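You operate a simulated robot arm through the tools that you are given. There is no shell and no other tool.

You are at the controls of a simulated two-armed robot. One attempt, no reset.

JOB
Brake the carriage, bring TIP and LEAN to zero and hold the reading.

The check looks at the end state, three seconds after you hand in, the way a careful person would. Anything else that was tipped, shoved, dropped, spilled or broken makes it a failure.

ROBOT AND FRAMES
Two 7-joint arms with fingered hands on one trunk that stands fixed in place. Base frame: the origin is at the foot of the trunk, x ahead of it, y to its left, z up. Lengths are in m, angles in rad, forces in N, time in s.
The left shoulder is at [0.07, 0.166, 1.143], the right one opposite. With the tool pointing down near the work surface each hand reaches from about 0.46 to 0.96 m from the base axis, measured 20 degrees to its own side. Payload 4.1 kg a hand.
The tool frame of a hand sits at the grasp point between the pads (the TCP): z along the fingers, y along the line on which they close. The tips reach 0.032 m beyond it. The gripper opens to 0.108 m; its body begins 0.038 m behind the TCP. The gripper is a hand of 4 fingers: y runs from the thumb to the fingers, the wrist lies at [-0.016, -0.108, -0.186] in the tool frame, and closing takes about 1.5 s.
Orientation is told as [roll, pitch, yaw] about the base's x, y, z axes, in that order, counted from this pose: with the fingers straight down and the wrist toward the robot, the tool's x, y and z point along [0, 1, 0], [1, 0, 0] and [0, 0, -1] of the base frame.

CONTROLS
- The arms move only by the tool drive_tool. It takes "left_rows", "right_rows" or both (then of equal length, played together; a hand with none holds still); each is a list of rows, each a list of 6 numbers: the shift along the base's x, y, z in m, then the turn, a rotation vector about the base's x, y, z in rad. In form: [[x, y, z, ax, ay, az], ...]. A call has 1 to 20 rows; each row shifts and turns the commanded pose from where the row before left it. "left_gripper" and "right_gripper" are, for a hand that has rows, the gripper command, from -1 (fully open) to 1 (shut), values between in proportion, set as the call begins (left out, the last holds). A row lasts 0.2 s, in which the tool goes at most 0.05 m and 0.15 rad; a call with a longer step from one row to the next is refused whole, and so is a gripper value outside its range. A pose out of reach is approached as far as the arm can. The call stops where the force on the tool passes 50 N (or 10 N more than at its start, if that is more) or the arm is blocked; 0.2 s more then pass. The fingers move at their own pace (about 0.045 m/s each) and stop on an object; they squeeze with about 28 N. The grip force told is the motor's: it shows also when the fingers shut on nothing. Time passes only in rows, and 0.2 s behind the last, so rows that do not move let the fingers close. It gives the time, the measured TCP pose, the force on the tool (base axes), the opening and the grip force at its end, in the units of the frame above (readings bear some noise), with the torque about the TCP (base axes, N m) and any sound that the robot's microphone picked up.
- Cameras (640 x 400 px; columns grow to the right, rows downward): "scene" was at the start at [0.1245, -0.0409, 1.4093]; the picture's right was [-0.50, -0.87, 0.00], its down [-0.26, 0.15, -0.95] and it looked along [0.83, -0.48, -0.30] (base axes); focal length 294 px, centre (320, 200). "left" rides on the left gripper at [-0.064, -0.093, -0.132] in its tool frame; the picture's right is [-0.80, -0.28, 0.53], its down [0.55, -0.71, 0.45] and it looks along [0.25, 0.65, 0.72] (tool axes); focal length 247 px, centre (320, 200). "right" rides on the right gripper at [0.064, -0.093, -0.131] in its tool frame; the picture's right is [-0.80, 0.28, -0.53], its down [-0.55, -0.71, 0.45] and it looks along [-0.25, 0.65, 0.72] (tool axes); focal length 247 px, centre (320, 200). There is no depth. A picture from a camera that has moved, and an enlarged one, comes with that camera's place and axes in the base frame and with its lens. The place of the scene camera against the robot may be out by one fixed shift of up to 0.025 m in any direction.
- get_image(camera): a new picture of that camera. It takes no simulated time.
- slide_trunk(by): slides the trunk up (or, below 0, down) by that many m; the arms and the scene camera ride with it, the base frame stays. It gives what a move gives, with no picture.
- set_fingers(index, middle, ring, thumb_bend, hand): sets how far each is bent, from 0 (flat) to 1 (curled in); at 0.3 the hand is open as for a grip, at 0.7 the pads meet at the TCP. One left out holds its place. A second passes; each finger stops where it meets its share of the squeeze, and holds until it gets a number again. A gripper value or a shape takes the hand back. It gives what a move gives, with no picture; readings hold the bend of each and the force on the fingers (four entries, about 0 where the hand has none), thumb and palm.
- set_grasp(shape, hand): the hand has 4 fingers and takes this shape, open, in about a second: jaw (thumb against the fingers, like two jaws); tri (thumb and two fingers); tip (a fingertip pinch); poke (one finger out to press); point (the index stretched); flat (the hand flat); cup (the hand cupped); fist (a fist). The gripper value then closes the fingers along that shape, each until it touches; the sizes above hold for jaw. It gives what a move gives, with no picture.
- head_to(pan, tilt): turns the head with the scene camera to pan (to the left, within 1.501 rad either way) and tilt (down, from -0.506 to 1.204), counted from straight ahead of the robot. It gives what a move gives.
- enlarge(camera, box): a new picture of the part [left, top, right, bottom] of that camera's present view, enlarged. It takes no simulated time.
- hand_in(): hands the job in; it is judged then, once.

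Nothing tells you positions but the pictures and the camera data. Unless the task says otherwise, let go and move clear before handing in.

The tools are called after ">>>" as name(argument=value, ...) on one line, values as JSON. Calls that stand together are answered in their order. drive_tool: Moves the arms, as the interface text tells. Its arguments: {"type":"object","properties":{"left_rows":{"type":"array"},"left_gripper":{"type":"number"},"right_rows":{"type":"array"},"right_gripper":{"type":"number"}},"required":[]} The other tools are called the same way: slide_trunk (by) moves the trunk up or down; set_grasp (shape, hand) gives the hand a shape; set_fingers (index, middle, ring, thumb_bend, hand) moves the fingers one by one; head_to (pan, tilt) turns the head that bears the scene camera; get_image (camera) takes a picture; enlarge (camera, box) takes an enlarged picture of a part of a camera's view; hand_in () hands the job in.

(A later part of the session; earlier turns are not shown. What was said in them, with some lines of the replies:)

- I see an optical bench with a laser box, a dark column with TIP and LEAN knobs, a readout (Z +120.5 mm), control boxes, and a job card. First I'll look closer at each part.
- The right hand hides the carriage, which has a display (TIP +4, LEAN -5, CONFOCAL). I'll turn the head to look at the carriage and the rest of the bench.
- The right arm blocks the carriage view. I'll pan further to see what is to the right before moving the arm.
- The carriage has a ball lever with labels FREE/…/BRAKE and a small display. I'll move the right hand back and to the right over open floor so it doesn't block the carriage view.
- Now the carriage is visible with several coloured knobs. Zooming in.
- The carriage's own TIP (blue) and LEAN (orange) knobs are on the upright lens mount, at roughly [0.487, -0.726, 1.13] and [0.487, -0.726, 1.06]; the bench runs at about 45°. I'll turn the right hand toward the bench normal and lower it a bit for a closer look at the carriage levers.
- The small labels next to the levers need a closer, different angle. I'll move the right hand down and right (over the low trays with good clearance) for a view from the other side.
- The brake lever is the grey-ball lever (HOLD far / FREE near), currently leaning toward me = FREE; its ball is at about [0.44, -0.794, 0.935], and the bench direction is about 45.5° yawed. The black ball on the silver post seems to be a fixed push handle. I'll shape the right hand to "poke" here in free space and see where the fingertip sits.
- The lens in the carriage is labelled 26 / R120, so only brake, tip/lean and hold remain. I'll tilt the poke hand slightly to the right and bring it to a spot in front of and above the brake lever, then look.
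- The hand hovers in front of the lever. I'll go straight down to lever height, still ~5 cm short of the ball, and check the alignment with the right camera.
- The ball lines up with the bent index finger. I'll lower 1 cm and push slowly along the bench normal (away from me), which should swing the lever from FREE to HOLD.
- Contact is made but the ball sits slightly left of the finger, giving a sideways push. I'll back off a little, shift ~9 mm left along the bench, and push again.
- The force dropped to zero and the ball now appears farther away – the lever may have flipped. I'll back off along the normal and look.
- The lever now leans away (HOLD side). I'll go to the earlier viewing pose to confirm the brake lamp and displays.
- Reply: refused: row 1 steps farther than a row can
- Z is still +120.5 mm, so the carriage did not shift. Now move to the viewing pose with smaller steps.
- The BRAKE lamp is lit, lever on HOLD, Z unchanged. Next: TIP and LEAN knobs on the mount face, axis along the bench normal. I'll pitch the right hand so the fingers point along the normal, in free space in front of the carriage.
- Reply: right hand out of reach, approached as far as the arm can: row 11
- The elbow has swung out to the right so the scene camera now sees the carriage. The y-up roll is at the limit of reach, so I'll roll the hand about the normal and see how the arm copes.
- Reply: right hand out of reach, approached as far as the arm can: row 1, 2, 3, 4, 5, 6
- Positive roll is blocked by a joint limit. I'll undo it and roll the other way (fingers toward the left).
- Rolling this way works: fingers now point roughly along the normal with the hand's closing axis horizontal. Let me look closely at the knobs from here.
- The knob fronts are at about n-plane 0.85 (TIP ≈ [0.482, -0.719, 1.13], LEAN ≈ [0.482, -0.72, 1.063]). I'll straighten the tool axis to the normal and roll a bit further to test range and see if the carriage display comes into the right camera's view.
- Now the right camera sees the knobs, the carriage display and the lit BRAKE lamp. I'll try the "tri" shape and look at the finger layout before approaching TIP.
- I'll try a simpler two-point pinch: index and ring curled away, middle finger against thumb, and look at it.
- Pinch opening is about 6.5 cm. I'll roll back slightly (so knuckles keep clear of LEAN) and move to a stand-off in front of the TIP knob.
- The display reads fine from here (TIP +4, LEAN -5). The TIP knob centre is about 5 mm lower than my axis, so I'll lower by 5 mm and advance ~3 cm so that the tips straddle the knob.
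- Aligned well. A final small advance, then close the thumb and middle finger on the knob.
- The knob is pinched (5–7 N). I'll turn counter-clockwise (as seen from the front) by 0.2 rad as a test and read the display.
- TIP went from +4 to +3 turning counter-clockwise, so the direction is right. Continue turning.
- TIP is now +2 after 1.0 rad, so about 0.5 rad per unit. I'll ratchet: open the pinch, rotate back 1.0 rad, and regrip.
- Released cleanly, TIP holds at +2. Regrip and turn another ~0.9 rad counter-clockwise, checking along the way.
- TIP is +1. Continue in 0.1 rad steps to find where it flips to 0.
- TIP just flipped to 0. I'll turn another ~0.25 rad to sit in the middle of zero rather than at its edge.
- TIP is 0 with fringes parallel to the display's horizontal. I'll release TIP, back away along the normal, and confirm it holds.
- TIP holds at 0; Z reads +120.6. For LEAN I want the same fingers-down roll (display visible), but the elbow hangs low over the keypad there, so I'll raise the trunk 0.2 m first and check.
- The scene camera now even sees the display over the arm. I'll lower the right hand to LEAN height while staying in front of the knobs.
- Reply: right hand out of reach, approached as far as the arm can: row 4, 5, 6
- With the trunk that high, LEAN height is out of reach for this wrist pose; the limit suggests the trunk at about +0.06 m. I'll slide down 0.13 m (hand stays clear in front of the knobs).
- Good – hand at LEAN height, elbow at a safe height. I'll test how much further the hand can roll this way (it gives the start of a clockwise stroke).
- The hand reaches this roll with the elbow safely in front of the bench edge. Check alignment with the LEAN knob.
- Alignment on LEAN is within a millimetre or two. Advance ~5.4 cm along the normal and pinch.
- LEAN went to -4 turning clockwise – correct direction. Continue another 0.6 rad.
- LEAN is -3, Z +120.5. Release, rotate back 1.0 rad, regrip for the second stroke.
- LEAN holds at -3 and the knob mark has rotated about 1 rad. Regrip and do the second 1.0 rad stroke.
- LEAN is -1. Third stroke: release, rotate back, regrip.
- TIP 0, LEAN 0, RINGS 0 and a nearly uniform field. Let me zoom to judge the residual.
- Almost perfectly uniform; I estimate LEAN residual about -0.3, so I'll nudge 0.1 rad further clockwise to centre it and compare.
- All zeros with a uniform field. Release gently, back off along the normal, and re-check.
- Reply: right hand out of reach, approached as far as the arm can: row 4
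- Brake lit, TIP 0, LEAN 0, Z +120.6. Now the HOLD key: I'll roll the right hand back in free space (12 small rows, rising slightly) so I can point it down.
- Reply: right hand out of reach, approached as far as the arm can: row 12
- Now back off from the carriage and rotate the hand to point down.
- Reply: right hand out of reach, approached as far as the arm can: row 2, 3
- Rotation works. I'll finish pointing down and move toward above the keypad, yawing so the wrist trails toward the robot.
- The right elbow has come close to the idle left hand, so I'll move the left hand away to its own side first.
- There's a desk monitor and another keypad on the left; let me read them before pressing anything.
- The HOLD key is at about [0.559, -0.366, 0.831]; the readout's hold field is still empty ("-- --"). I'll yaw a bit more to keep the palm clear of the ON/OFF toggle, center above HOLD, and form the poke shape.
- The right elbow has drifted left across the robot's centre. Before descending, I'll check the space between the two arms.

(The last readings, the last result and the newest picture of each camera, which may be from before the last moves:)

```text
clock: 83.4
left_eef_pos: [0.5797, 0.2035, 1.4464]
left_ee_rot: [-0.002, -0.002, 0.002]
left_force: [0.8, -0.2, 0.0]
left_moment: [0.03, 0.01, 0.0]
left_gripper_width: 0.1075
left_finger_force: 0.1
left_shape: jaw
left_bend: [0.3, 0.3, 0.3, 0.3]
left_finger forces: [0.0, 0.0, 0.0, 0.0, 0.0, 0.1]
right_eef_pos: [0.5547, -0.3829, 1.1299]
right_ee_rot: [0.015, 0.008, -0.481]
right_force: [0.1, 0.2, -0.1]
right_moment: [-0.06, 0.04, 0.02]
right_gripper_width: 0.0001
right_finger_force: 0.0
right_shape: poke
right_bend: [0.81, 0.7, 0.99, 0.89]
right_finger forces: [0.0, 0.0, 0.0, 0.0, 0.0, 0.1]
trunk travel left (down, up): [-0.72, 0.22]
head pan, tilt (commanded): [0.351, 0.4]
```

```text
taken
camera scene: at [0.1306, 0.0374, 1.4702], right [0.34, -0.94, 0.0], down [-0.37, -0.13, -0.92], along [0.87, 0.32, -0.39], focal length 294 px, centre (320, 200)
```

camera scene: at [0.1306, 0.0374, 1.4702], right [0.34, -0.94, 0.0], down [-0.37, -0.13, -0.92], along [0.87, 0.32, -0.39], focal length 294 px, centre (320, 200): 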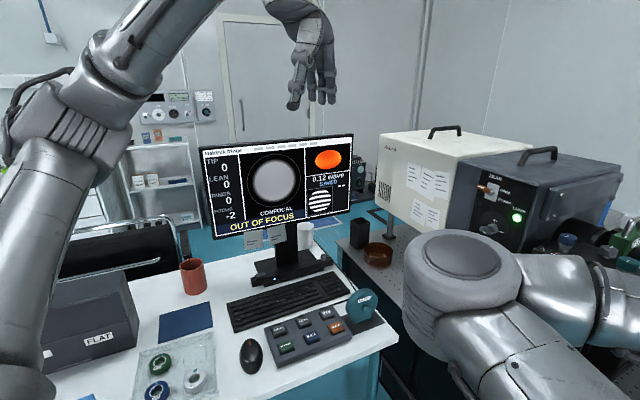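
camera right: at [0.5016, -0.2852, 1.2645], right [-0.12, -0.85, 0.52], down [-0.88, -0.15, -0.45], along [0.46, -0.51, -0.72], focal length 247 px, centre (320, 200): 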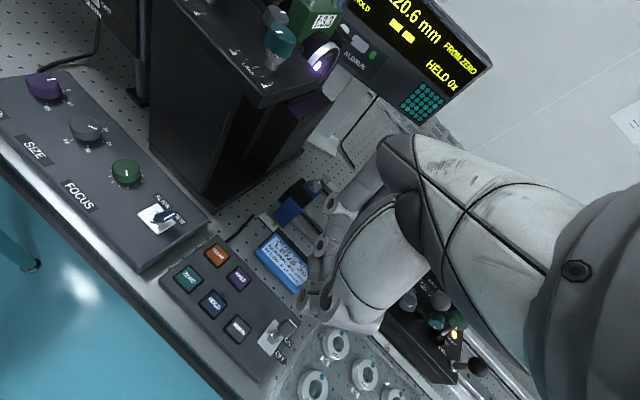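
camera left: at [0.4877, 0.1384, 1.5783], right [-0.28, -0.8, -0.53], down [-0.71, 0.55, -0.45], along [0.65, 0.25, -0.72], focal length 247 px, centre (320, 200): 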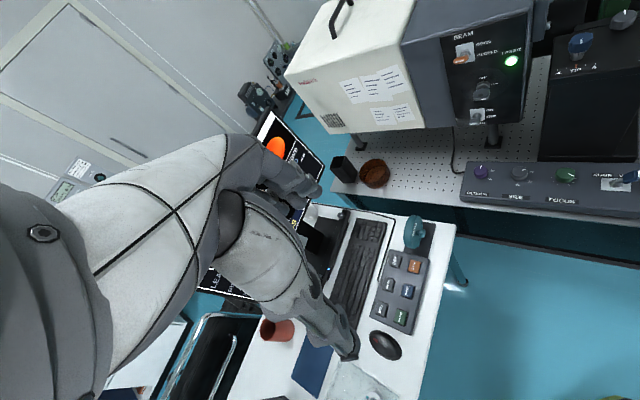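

The left arm is well clear, and the monitor also shows TIP 0, LEAN 0, RINGS 0. The poke shape got its index/thumb crossed, so I'll reopen to jaw and re-form poke, then re-aim the head.

>>> set_grasp(shape="jaw", hand="right")

>>> set_grasp(shape="poke", hand="right")

>>> head_to(pan=-0.6, tilt=0.6)

>>> get_image(camera="right")

>>> get_image(camera="scene")

```text
clock: 84.3
left_eef_pos: [0.5809, 0.2029, 1.4456]
left_ee_rot: [-0.002, 0.001, 0.002]
left_force: [-0.7, -0.1, -0.2]
left_moment: [0.01, 0.01, 0.01]
left_gripper_width: 0.1076
left_finger_force: 0.1
left_shape: jaw
left_bend: [0.3, 0.3, 0.3, 0.3]
left_finger forces: [0.1, 0.0, 0.0, 0.0, 0.0, 0.0]
right_eef_pos: [0.5541, -0.3826, 1.1282]
right_ee_rot: [0.013, 0.008, -0.48]
right_force: [0.4, 0.0, -1.5]
right_moment: [0.0, 0.0, -0.01]
right_gripper_width: 0.1077
right_finger_force: 0.1
right_shape: jaw
right_bend: [0.3, 0.3, 0.3, 0.3]
right_finger forces: [0.0, 0.1, 0.0, 0.1, 0.0, 0.1]
trunk travel left (down, up): [-0.72, 0.22]
head pan, tilt (commanded): [0.351, 0.4]
```

```text
clock: 85.2
left_eef_pos: [0.5796, 0.2027, 1.4464]
left_ee_rot: [0.0, 0.001, 0.001]
left_force: [-0.6, -0.5, -0.3]
left_moment: [-0.03, 0.0, 0.01]
left_gripper_width: 0.1078
left_finger_force: 0.1
left_shape: jaw
left_bend: [0.3, 0.3, 0.3, 0.3]
left_finger forces: [0.1, 0.0, 0.0, 0.1, 0.1, 0.0]
right_eef_pos: [0.555, -0.3823, 1.1282]
right_ee_rot: [0.013, 0.009, -0.479]
right_force: [-0.3, 0.9, -0.2]
right_moment: [-0.01, -0.02, 0.02]
right_gripper_width: 0.0
right_finger_force: 0.0
right_shape: poke
right_bend: [0.7, 0.7, 0.99, 1.0]
right_finger forces: [0.0, 0.0, 0.0, 0.0, 0.1, 0.0]
trunk travel left (down, up): [-0.72, 0.22]
head pan, tilt (commanded): [0.351, 0.4]
```

```text
clock: 86.4
left_eef_pos: [0.5802, 0.2026, 1.4453]
left_ee_rot: [-0.001, 0.001, 0.002]
left_force: [-0.2, -0.2, -0.1]
left_moment: [-0.04, -0.03, 0.03]
left_gripper_width: 0.1073
left_finger_force: 0.1
left_shape: jaw
left_bend: [0.3, 0.3, 0.3, 0.3]
left_finger forces: [0.0, 0.1, 0.0, 0.1, 0.0, 0.1]
right_eef_pos: [0.5542, -0.3829, 1.1293]
right_ee_rot: [0.011, 0.009, -0.48]
right_force: [-0.2, 0.6, 0.8]
right_moment: [0.02, 0.03, 0.02]
right_gripper_width: 0.0
right_finger_force: 0.0
right_shape: poke
right_bend: [0.7, 0.7, 0.99, 1.0]
right_finger forces: [0.0, 0.0, 0.0, 0.0, 0.0, 0.0]
trunk travel left (down, up): [-0.72, 0.22]
head pan, tilt (commanded): [-0.6, 0.6]
```

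```text
taken
camera right: at [0.5018, -0.2843, 1.2617], right [-0.12, -0.85, 0.52], down [-0.88, -0.15, -0.45], along [0.46, -0.51, -0.73], focal length 247 px, centre (320, 200)
```

right: 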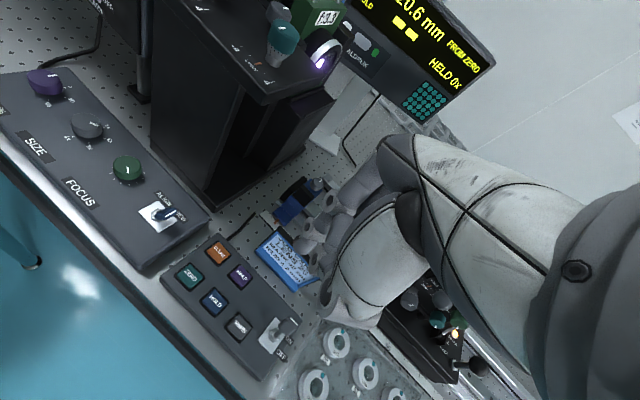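

```text
taken
camera scene: at [0.1166, -0.0442, 1.452], right [-0.56, -0.83, 0.0], down [-0.47, 0.32, -0.83], along [0.68, -0.47, -0.56], focal length 294 px, centre (320, 200)
```

scene: 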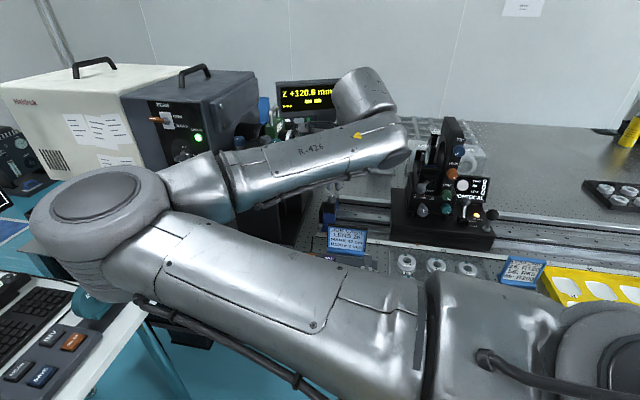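

Poke is formed properly. Three camera views agree on HOLD ≈ [0.560, -0.368, 0.831]. I'll center over it and descend to ~3 cm above.

>>> drive_tool(right_rows=[[0.006, 0.015, -0.03, 0, 0, 0], [0, 0, -0.04, 0, 0, 0], [0, 0, -0.04, 0, 0, 0], [0, 0, -0.04, 0, 0, 0], [0, 0, -0.04, 0, 0, 0], [0, 0, -0.04, 0, 0, 0], [0, 0, 0, 0, 0, 0]])

>>> get_image(camera="right")

>>> enlarge(camera="right", box=[220, 180, 380, 340])

>>> get_image(camera="scene")

```text
clock: 87.0
left_eef_pos: [0.5811, 0.2015, 1.4453]
left_ee_rot: [0.001, 0.001, -0.001]
left_force: [0.6, 0.0, 1.0]
left_moment: [-0.02, 0.03, -0.05]
left_gripper_width: 0.1076
left_finger_force: 0.1
left_shape: jaw
left_bend: [0.3, 0.3, 0.3, 0.3]
left_finger forces: [0.0, 0.0, 0.0, 0.0, 0.0, 0.0]
right_eef_pos: [0.5214, -0.3958, 0.9937]
right_ee_rot: [-0.068, 0.147, -0.547]
right_force: [1.0, -0.1, -0.1]
right_moment: [-0.04, 0.0, 0.02]
right_gripper_width: 0.0
right_finger_force: 0.0
right_shape: poke
right_bend: [0.7, 0.7, 0.99, 1.0]
right_finger forces: [0.0, 0.0, 0.0, 0.0, 0.0, 0.0]
trunk travel left (down, up): [-0.72, 0.22]
head pan, tilt (commanded): [-0.6, 0.6]
stopped in row 3 (right hand): the arm was blocked; the commanded pose is now the measured one
```

```text
taken
camera right: at [0.4962, -0.2951, 1.1315], right [-0.08, -0.84, 0.54], down [-0.95, -0.1, -0.3], along [0.31, -0.54, -0.79], focal length 247 px, centre (320, 200)
```

right: 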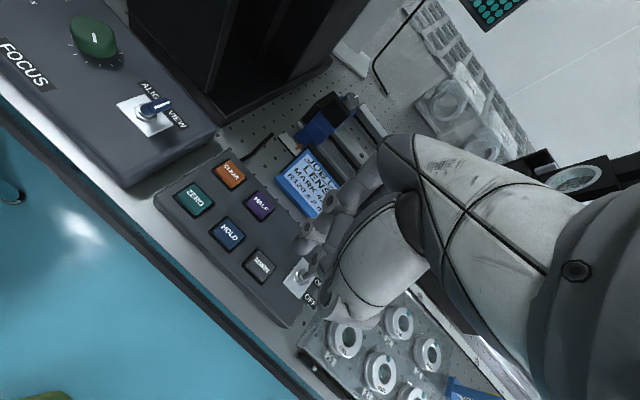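

```text
2.50 times, centred on (300, 260) of right
camera zoom: at [0.4962, -0.2951, 1.1315], right [-0.08, -0.84, 0.54], down [-0.95, -0.1, -0.3], along [0.31, -0.54, -0.79], focal length 617 px, centre (370, 50)
```

zoom: 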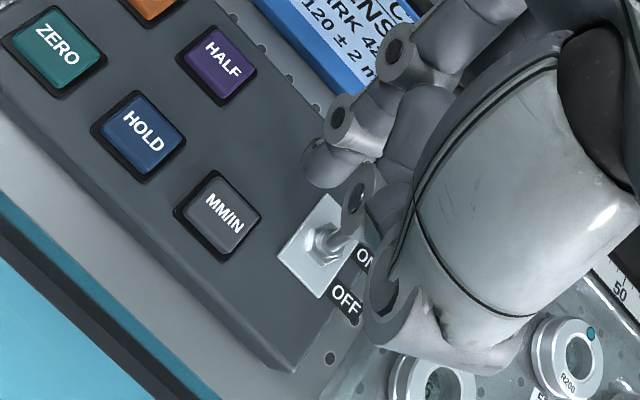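

```text
taken
camera scene: at [0.1177, -0.0454, 1.4518], right [-0.57, -0.82, 0.0], down [-0.47, 0.32, -0.82], along [0.68, -0.47, -0.57], focal length 294 px, centre (320, 200)
```

scene: 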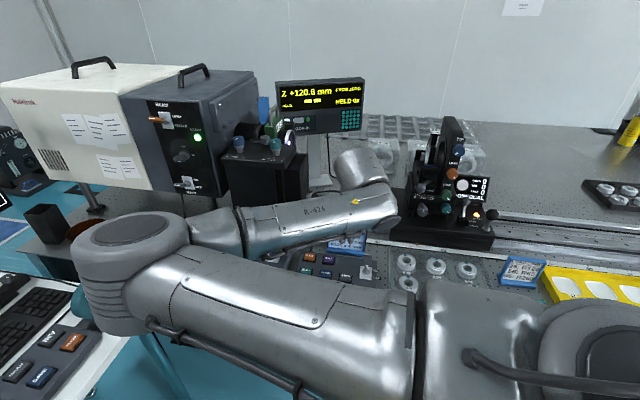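

The arm reported being blocked – likely its folded elbow on the left side reaching a limit (no tool force). I'll lift back up, level the hand, and yaw the other way so that the elbow goes back up to the right side.

>>> drive_tool(right_rows=[[0.005, 0.003, 0.04, -0.009, -0.08, 0], [0.005, 0.003, 0.04, -0.009, -0.08, 0], [0.005, 0.003, 0.04, 0, 0, 0.1], [0, 0, 0.02, 0, 0, 0.14], [0, 0, 0, 0, 0, 0.14], [0, 0, 0, 0, 0, 0.14], [0, 0, 0, 0, 0, 0.14]])

>>> get_image(camera="scene")

```text
clock: 88.6
left_eef_pos: [0.5799, 0.2013, 1.4457]
left_ee_rot: [0.0, 0.0, 0.002]
left_force: [0.3, -0.1, -0.6]
left_moment: [0.04, 0.01, -0.01]
left_gripper_width: 0.1076
left_finger_force: 0.0
left_shape: jaw
left_bend: [0.3, 0.3, 0.3, 0.3]
left_finger forces: [0.1, 0.0, 0.1, 0.0, 0.0, 0.1]
right_eef_pos: [0.5367, -0.3823, 1.1324]
right_ee_rot: [-0.006, -0.003, 0.131]
right_force: [-0.4, 0.4, 0.6]
right_moment: [0.0, -0.03, -0.01]
right_gripper_width: 0.0
right_finger_force: 0.1
right_shape: poke
right_bend: [0.7, 0.7, 0.99, 1.0]
right_finger forces: [0.0, 0.0, 0.0, 0.0, 0.0, 0.1]
trunk travel left (down, up): [-0.72, 0.22]
head pan, tilt (commanded): [-0.6, 0.6]
```

```text
taken
camera scene: at [0.1167, -0.0453, 1.4519], right [-0.56, -0.83, 0.0], down [-0.47, 0.32, -0.82], along [0.68, -0.47, -0.57], focal length 294 px, centre (320, 200)
```

scene: 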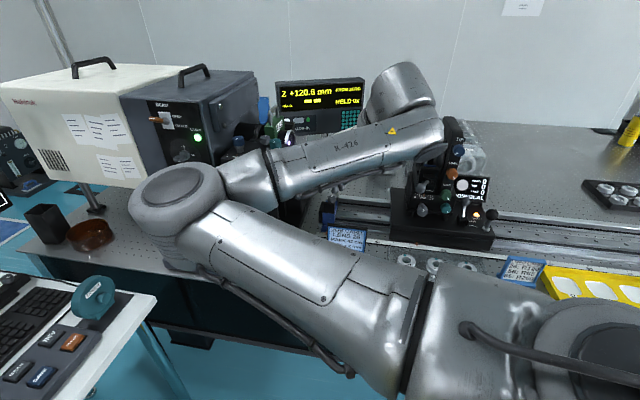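

>>> drive_tool(right_rows=[[0.005, 0.003, 0, 0, 0, 0.14], [0.005, 0.003, 0, 0, 0, 0.14], [0.005, 0.003, 0, 0, 0, 0.14], [0.005, 0.003, 0, 0, 0, 0.14]])

>>> get_image(camera="scene")

>>> get_image(camera="right")

```text
clock: 89.6
left_eef_pos: [0.5805, 0.2026, 1.4462]
left_ee_rot: [0.0, 0.001, -0.002]
left_force: [0.5, -0.6, -0.4]
left_moment: [-0.01, 0.02, -0.03]
left_gripper_width: 0.1075
left_finger_force: 0.0
left_shape: jaw
left_bend: [0.3, 0.3, 0.3, 0.3]
left_finger forces: [0.0, 0.1, 0.0, 0.0, 0.0, 0.1]
right_eef_pos: [0.557, -0.3697, 1.1335]
right_ee_rot: [-0.006, -0.004, 0.693]
right_force: [0.7, 0.1, 0.1]
right_moment: [0.02, -0.01, 0.01]
right_gripper_width: 0.0002
right_finger_force: 0.1
right_shape: poke
right_bend: [0.7, 0.7, 0.99, 1.0]
right_finger forces: [0.0, 0.0, 0.1, 0.0, 0.0, 0.1]
trunk travel left (down, up): [-0.72, 0.22]
head pan, tilt (commanded): [-0.6, 0.6]
```

```text
taken
camera scene: at [0.1168, -0.0448, 1.4519], right [-0.56, -0.83, 0.0], down [-0.47, 0.32, -0.82], along [0.68, -0.47, -0.57], focal length 294 px, centre (320, 200)
```

scene: 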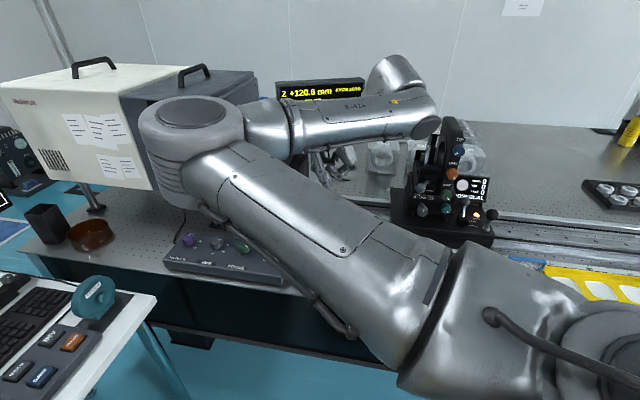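

```text
taken
camera right: at [0.4435, -0.3795, 1.2641], right [0.72, -0.43, 0.54], down [-0.19, -0.87, -0.45], along [0.66, 0.22, -0.71], focal length 247 px, centre (320, 200)
```

right: 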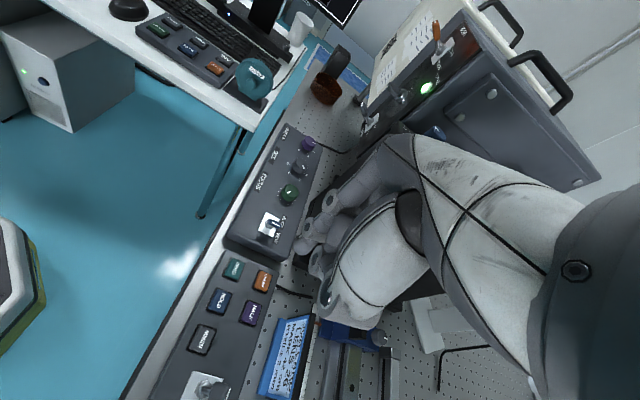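

The elbow is now in a better place. Rather than bending the arm further, I'll lower the whole trunk by 0.23 m, which keeps the arm shape and brings the fingertip to ~4 cm above the key.

>>> slide_trunk(by=-0.15)

>>> get_image(camera="scene")

>>> get_image(camera="right")

>>> get_image(camera="left")

```text
clock: 91.4
left_eef_pos: [0.5804, 0.2025, 1.2964]
left_ee_rot: [0.0, 0.0, -0.002]
left_force: [-0.6, 0.0, -0.1]
left_moment: [0.02, 0.03, -0.04]
left_gripper_width: 0.1079
left_finger_force: 0.1
left_shape: jaw
left_bend: [0.3, 0.3, 0.3, 0.3]
left_finger forces: [0.0, 0.1, 0.0, 0.0, 0.0, 0.0]
right_eef_pos: [0.5572, -0.3699, 0.9843]
right_ee_rot: [-0.004, -0.004, 0.693]
right_force: [-0.4, 0.2, -0.5]
right_moment: [-0.03, 0.0, 0.03]
right_gripper_width: 0.0001
right_finger_force: 0.1
right_shape: poke
right_bend: [0.7, 0.7, 0.99, 1.0]
right_finger forces: [0.0, 0.1, 0.1, 0.0, 0.0, 0.0]
trunk travel left (down, up): [-0.57, 0.37]
head pan, tilt (commanded): [-0.6, 0.6]
```

```text
taken
camera scene: at [0.1162, -0.0443, 1.302], right [-0.56, -0.83, 0.0], down [-0.47, 0.32, -0.83], along [0.68, -0.47, -0.56], focal length 294 px, centre (320, 200)
```

scene: 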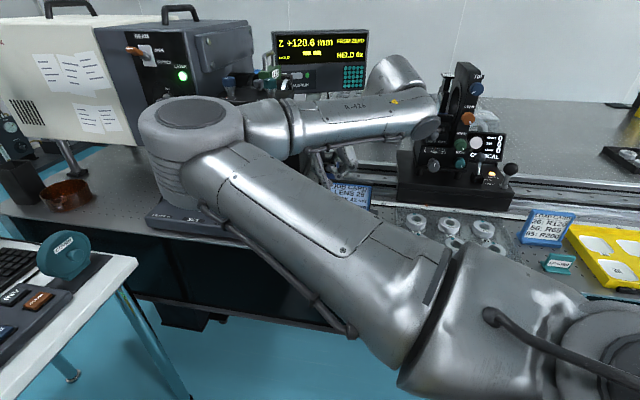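

```text
taken
camera right: at [0.443, -0.3788, 1.1145], right [0.72, -0.43, 0.54], down [-0.19, -0.87, -0.45], along [0.66, 0.22, -0.71], focal length 247 px, centre (320, 200)
```

right: 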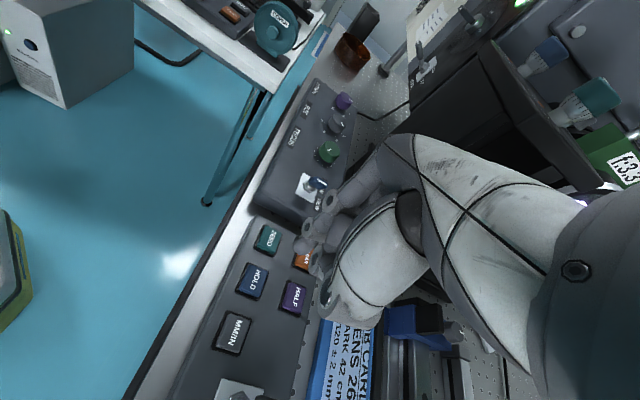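

```text
taken
camera left: at [0.4875, 0.1384, 1.4284], right [-0.28, -0.8, -0.53], down [-0.71, 0.55, -0.45], along [0.65, 0.25, -0.72], focal length 247 px, centre (320, 200)
```

left: 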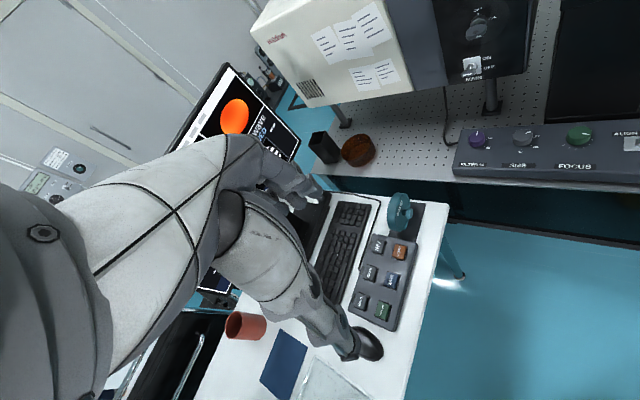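

The HOLD key lines up with the poke fingertip within ~3 mm in the hand camera's own frame. Lower the trunk another 0.08 m.

>>> slide_trunk(by=-0.08)

>>> get_image(camera="right")

>>> enlarge(camera="right", box=[200, 180, 380, 340])

>>> get_image(camera="scene")

```text
clock: 92.5
left_eef_pos: [0.5797, 0.2013, 1.2159]
left_ee_rot: [0.0, -0.002, 0.0]
left_force: [-0.5, 0.5, -0.4]
left_moment: [-0.01, -0.02, -0.01]
left_gripper_width: 0.1078
left_finger_force: 0.0
left_shape: jaw
left_bend: [0.3, 0.3, 0.3, 0.3]
left_finger forces: [0.0, 0.0, 0.0, 0.1, 0.0, 0.0]
right_eef_pos: [0.5563, -0.3702, 0.9039]
right_ee_rot: [-0.004, -0.002, 0.692]
right_force: [-0.3, -0.4, -0.5]
right_moment: [0.02, 0.02, 0.05]
right_gripper_width: 0.0001
right_finger_force: 0.1
right_shape: poke
right_bend: [0.7, 0.7, 0.99, 1.0]
right_finger forces: [0.0, 0.0, 0.0, 0.0, 0.0, 0.0]
trunk travel left (down, up): [-0.49, 0.45]
head pan, tilt (commanded): [-0.6, 0.6]
```

```text
taken
camera right: at [0.4429, -0.3788, 1.0346], right [0.72, -0.43, 0.54], down [-0.19, -0.87, -0.45], along [0.66, 0.22, -0.71], focal length 247 px, centre (320, 200)
```

right: 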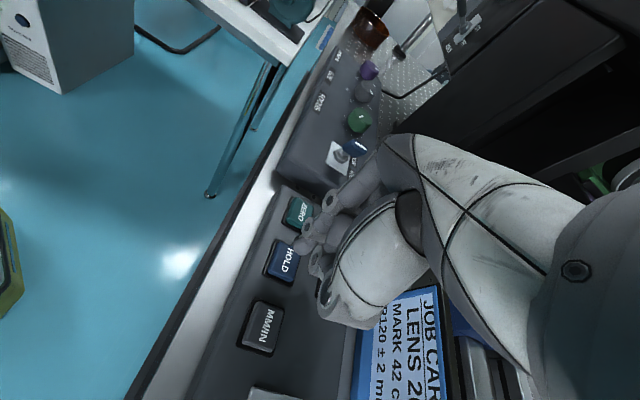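

```text
2.50 times, centred on (290, 260) of right
camera zoom: at [0.4429, -0.3788, 1.0346], right [0.72, -0.43, 0.54], down [-0.19, -0.87, -0.45], along [0.66, 0.22, -0.71], focal length 617 px, centre (395, 50)
```

zoom: 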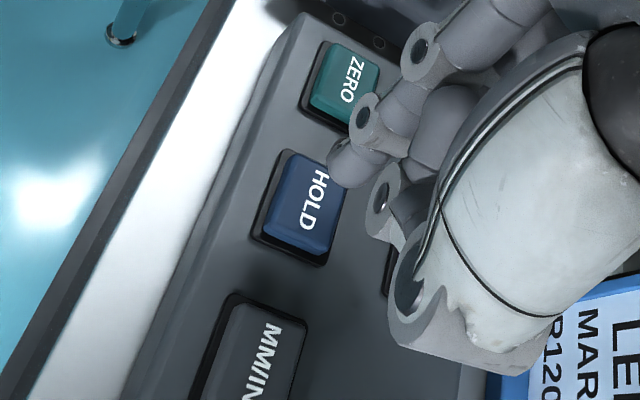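

```text
taken
camera scene: at [0.1161, -0.0443, 1.222], right [-0.56, -0.83, 0.0], down [-0.47, 0.32, -0.83], along [0.68, -0.47, -0.56], focal length 294 px, centre (320, 200)
```

scene: 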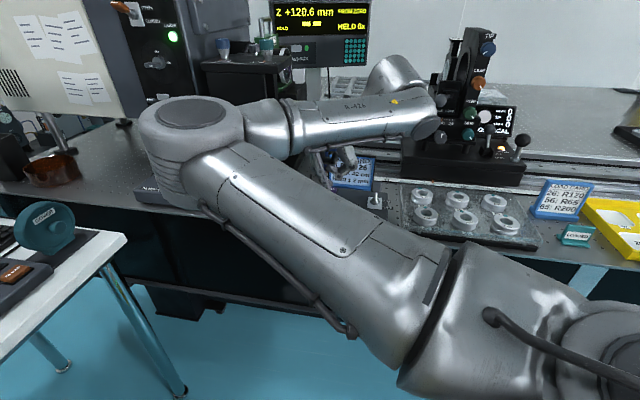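

Fingertip is right over HOLD. Descend in small steps to just above contact.

>>> drive_tool(right_rows=[[0.0026, -0.003, -0.012, 0, 0, 0], [0, 0, -0.012, 0, 0, 0], [0, 0, -0.006, 0, 0, 0], [0, 0, -0.003, 0, 0, 0], [0, 0, 0, 0, 0, 0]])

>>> enlarge(camera="right", box=[200, 180, 380, 340])

```text
clock: 93.7
left_eef_pos: [0.5803, 0.2035, 1.2164]
left_ee_rot: [0.0, 0.0, -0.001]
left_force: [1.0, 0.8, -0.1]
left_moment: [0.02, -0.01, 0.03]
left_gripper_width: 0.1078
left_finger_force: 0.1
left_shape: jaw
left_bend: [0.3, 0.3, 0.3, 0.3]
left_finger forces: [0.1, 0.1, 0.0, 0.0, 0.1, 0.0]
right_eef_pos: [0.5601, -0.3734, 0.8717]
right_ee_rot: [-0.004, -0.004, 0.692]
right_force: [-0.1, -0.5, 1.4]
right_moment: [0.03, 0.01, 0.0]
right_gripper_width: 0.0
right_finger_force: 0.1
right_shape: poke
right_bend: [0.7, 0.7, 0.99, 1.0]
right_finger forces: [1.1, 0.0, 0.0, 0.0, 0.0, 0.1]
trunk travel left (down, up): [-0.49, 0.45]
head pan, tilt (commanded): [-0.6, 0.6]
```

```text
2.50 times, centred on (290, 260) of right
camera zoom: at [0.4457, -0.3816, 1.0018], right [0.72, -0.43, 0.54], down [-0.19, -0.87, -0.45], along [0.66, 0.22, -0.71], focal length 617 px, centre (395, 50)
```

zoom: 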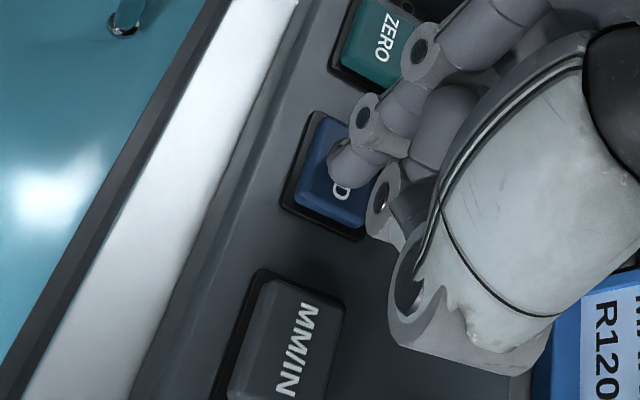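

The index fingertip is touching HOLD (1 N). Press a few millimetres further.

>>> drive_tool(right_rows=[[0, 0, -0.002, 0, 0, 0], [0, 0, -0.002, 0, 0, 0], [0, 0, 0, 0, 0, 0]])

>>> enlarge(camera="scene", box=[260, 0, 380, 80])

```text
clock: 94.5
left_eef_pos: [0.5798, 0.2032, 1.2165]
left_ee_rot: [-0.001, 0.0, 0.0]
left_force: [0.4, 0.2, 0.0]
left_moment: [0.01, -0.03, -0.01]
left_gripper_width: 0.1078
left_finger_force: 0.0
left_shape: jaw
left_bend: [0.3, 0.3, 0.3, 0.3]
left_finger forces: [0.0, 0.1, 0.1, 0.0, 0.0, 0.1]
right_eef_pos: [0.5592, -0.3723, 0.8684]
right_ee_rot: [-0.007, -0.005, 0.69]
right_force: [0.0, -0.1, 6.3]
right_moment: [0.03, -0.02, 0.03]
right_gripper_width: 0.0
right_finger_force: 0.1
right_shape: poke
right_bend: [0.7, 0.7, 0.99, 1.0]
right_finger forces: [5.8, 0.1, 0.0, 0.1, 0.0, 0.0]
trunk travel left (down, up): [-0.49, 0.45]
head pan, tilt (commanded): [-0.6, 0.6]
heard: click
```

```text
5.00 times, centred on (320, 40) of scene
camera zoom: at [0.1158, -0.0439, 1.2221], right [-0.56, -0.83, 0.0], down [-0.47, 0.32, -0.83], along [0.68, -0.47, -0.56], focal length 1469 px, centre (320, 1000)
```

zoom: 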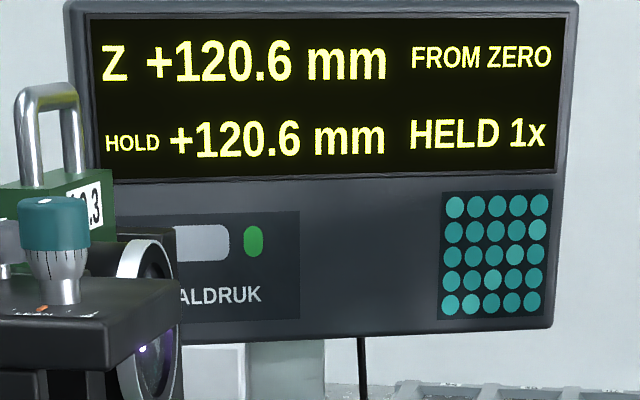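

Click: HOLD now reads +120.6 mm, HELD 1x. Lift straight up off the key.

>>> drive_tool(right_rows=[[0, 0, 0.01, 0, 0, 0], [0, 0, 0.02, 0, 0, 0], [0, 0, 0.02, 0, 0, 0]])

>>> slide_trunk(by=0.16)

>>> get_image(camera="scene")

>>> get_image(camera="right")

```text
clock: 95.3
left_eef_pos: [0.5809, 0.2032, 1.216]
left_ee_rot: [-0.003, 0.0, 0.001]
left_force: [0.1, 0.3, 1.4]
left_moment: [0.01, -0.04, -0.02]
left_gripper_width: 0.1076
left_finger_force: 0.0
left_shape: jaw
left_bend: [0.3, 0.3, 0.3, 0.3]
left_finger forces: [0.0, 0.0, 0.1, 0.0, 0.0, 0.0]
right_eef_pos: [0.56, -0.3721, 0.9157]
right_ee_rot: [-0.004, -0.004, 0.69]
right_force: [0.3, 0.2, -0.6]
right_moment: [0.02, 0.0, 0.02]
right_gripper_width: 0.0
right_finger_force: 0.0
right_shape: poke
right_bend: [0.7, 0.7, 0.99, 1.0]
right_finger forces: [0.0, 0.0, 0.0, 0.0, 0.0, 0.0]
trunk travel left (down, up): [-0.49, 0.45]
head pan, tilt (commanded): [-0.6, 0.6]
```

```text
clock: 97.2
left_eef_pos: [0.58, 0.2047, 1.3757]
left_ee_rot: [0.002, 0.002, 0.002]
left_force: [0.2, -1.3, -0.8]
left_moment: [0.0, 0.0, 0.01]
left_gripper_width: 0.1076
left_finger_force: 0.0
left_shape: jaw
left_bend: [0.3, 0.3, 0.3, 0.3]
left_finger forces: [0.0, 0.0, 0.1, 0.1, 0.1, 0.1]
right_eef_pos: [0.5599, -0.3733, 1.0764]
right_ee_rot: [-0.005, -0.003, 0.691]
right_force: [-0.5, -0.3, -0.5]
right_moment: [-0.02, -0.01, 0.01]
right_gripper_width: 0.0
right_finger_force: 0.0
right_shape: poke
right_bend: [0.7, 0.7, 0.99, 1.0]
right_finger forces: [0.0, 0.0, 0.0, 0.0, 0.0, 0.1]
trunk travel left (down, up): [-0.65, 0.29]
head pan, tilt (commanded): [-0.6, 0.6]
```

```text
taken
camera scene: at [0.1167, -0.0443, 1.3819], right [-0.56, -0.83, 0.0], down [-0.47, 0.32, -0.82], along [0.68, -0.47, -0.57], focal length 294 px, centre (320, 200)
```

scene: 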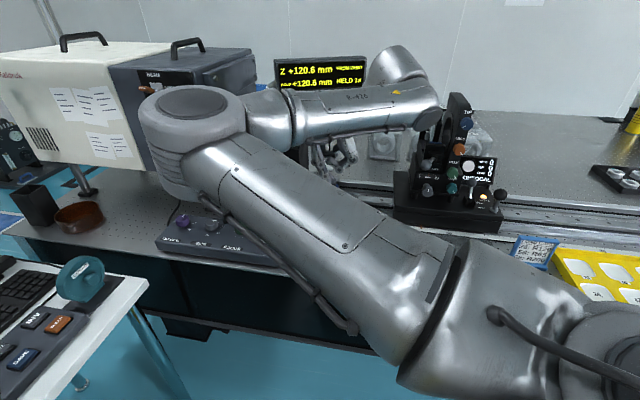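

```text
taken
camera right: at [0.4461, -0.3817, 1.2076], right [0.72, -0.43, 0.54], down [-0.19, -0.87, -0.45], along [0.66, 0.22, -0.71], focal length 247 px, centre (320, 200)
```

right: 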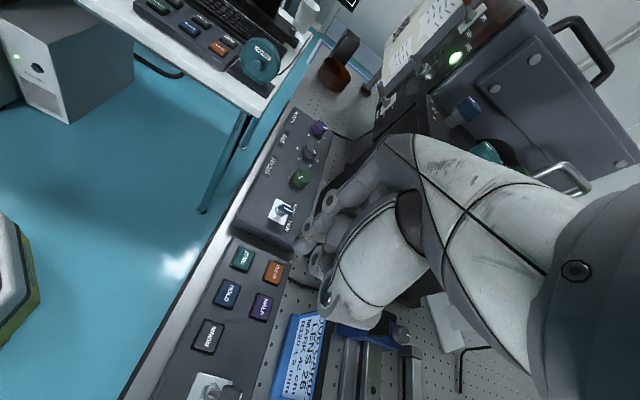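

Hand is clear above the keypad. Verify the final readings on the carriage and the readout.

>>> enlarge(camera="scene", box=[390, 80, 520, 240])

>>> enlarge(camera="scene", box=[260, 40, 380, 110])

>>> enlarge(camera="right", box=[170, 220, 340, 400])

```text
2.50 times, centred on (455, 160) of scene
camera zoom: at [0.1167, -0.0443, 1.3819], right [-0.56, -0.83, 0.0], down [-0.47, 0.32, -0.82], along [0.68, -0.47, -0.57], focal length 735 px, centre (-18, 300)
```

zoom: 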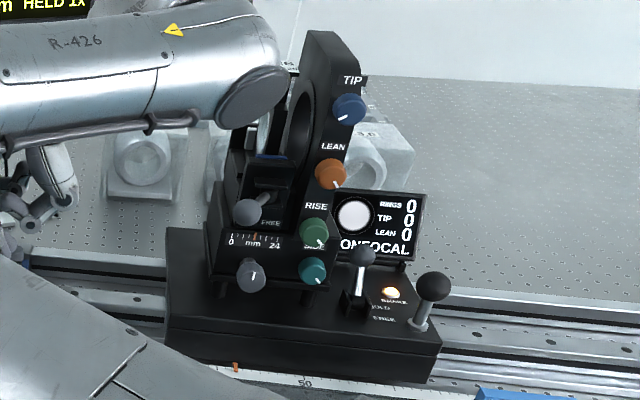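

```text
5.33 times, centred on (320, 75) of scene
camera zoom: at [0.1167, -0.0443, 1.3819], right [-0.56, -0.83, 0.0], down [-0.47, 0.32, -0.82], along [0.68, -0.47, -0.57], focal length 1567 px, centre (320, 867)
```

zoom: 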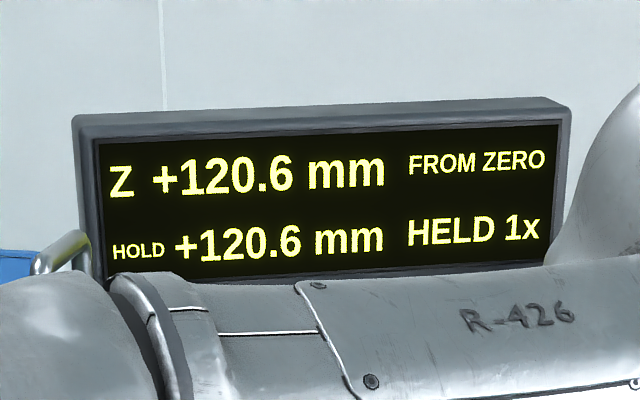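

```text
2.22 times, centred on (255, 310) of right
camera zoom: at [0.4461, -0.3817, 1.2076], right [0.72, -0.43, 0.54], down [-0.19, -0.87, -0.45], along [0.66, 0.22, -0.71], focal length 549 px, centre (464, -44)
```

zoom: 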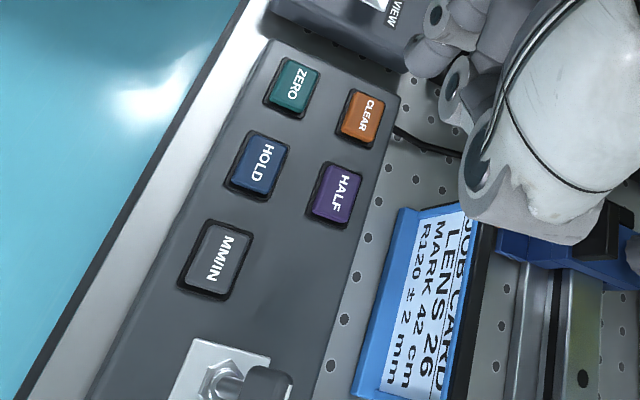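

Everything reads as required: BRAKE lit, TIP 0, LEAN 0, RINGS 0, HOLD +120.6 mm (HELD 1x). I'll raise a little more to be well clear, then hand in.

>>> slide_trunk(by=0.1)

>>> get_image(camera="scene")

```text
clock: 98.5
left_eef_pos: [0.5813, 0.2033, 1.4762]
left_ee_rot: [-0.001, 0.0, 0.001]
left_force: [-0.5, 0.2, 0.4]
left_moment: [0.04, -0.01, 0.02]
left_gripper_width: 0.1076
left_finger_force: 0.0
left_shape: jaw
left_bend: [0.3, 0.3, 0.3, 0.3]
left_finger forces: [0.0, 0.0, 0.0, 0.0, 0.0, 0.1]
right_eef_pos: [0.5601, -0.3735, 1.1778]
right_ee_rot: [-0.005, -0.002, 0.691]
right_force: [-1.0, -0.5, 0.2]
right_moment: [-0.03, 0.01, 0.0]
right_gripper_width: 0.0
right_finger_force: 0.1
right_shape: poke
right_bend: [0.7, 0.7, 0.99, 1.0]
right_finger forces: [0.1, 0.0, 0.0, 0.0, 0.0, 0.0]
trunk travel left (down, up): [-0.75, 0.19]
head pan, tilt (commanded): [-0.6, 0.6]
```

```text
taken
camera scene: at [0.1168, -0.0443, 1.4819], right [-0.56, -0.83, 0.0], down [-0.47, 0.32, -0.82], along [0.68, -0.47, -0.57], focal length 294 px, centre (320, 200)
```

scene: 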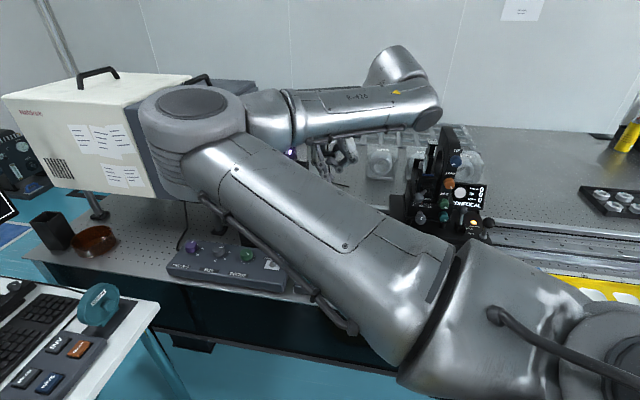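

The hands are clear, nothing else was disturbed, and all readings are as required, so I'm handing in.

>>> hand_in()

```text
The job is handed in.
```

I finished the job and handed it in. At my last check the readings were:

- **Brake:** the carriage lever is on HOLD and the BRAKE lamp is lit. The carriage is still at about the 42 cm mark.
- **TIP and LEAN:** both read 0 on the carriage display, and RINGS reads 0 as well. TIP started at +4 and LEAN at -5. I set each away from the edge of its zero band, and the fringe field is uniform.
- **Held reading:** I pressed HOLD once. The readout shows HOLD +120.6 mm and HELD 1x, within the job card's R120 ± 2 mm.

- **Z change:** Z read +120.5 mm at the start and was at +120.6 mm when I held it. The change showed up while I was adjusting the knobs.
- **Finger contact:** while letting go of TIP, one finger pressed briefly against the LEAN knob; LEAN stayed at -5.
- **Focus warning:** the desk monitor shows FOCUS -2 and "OUT OF FOCUS". It already said out of focus when I started and focus was not part of the job, so I left it alone.

Both hands ended clear of the bench. I saw nothing tipped, moved or dropped.
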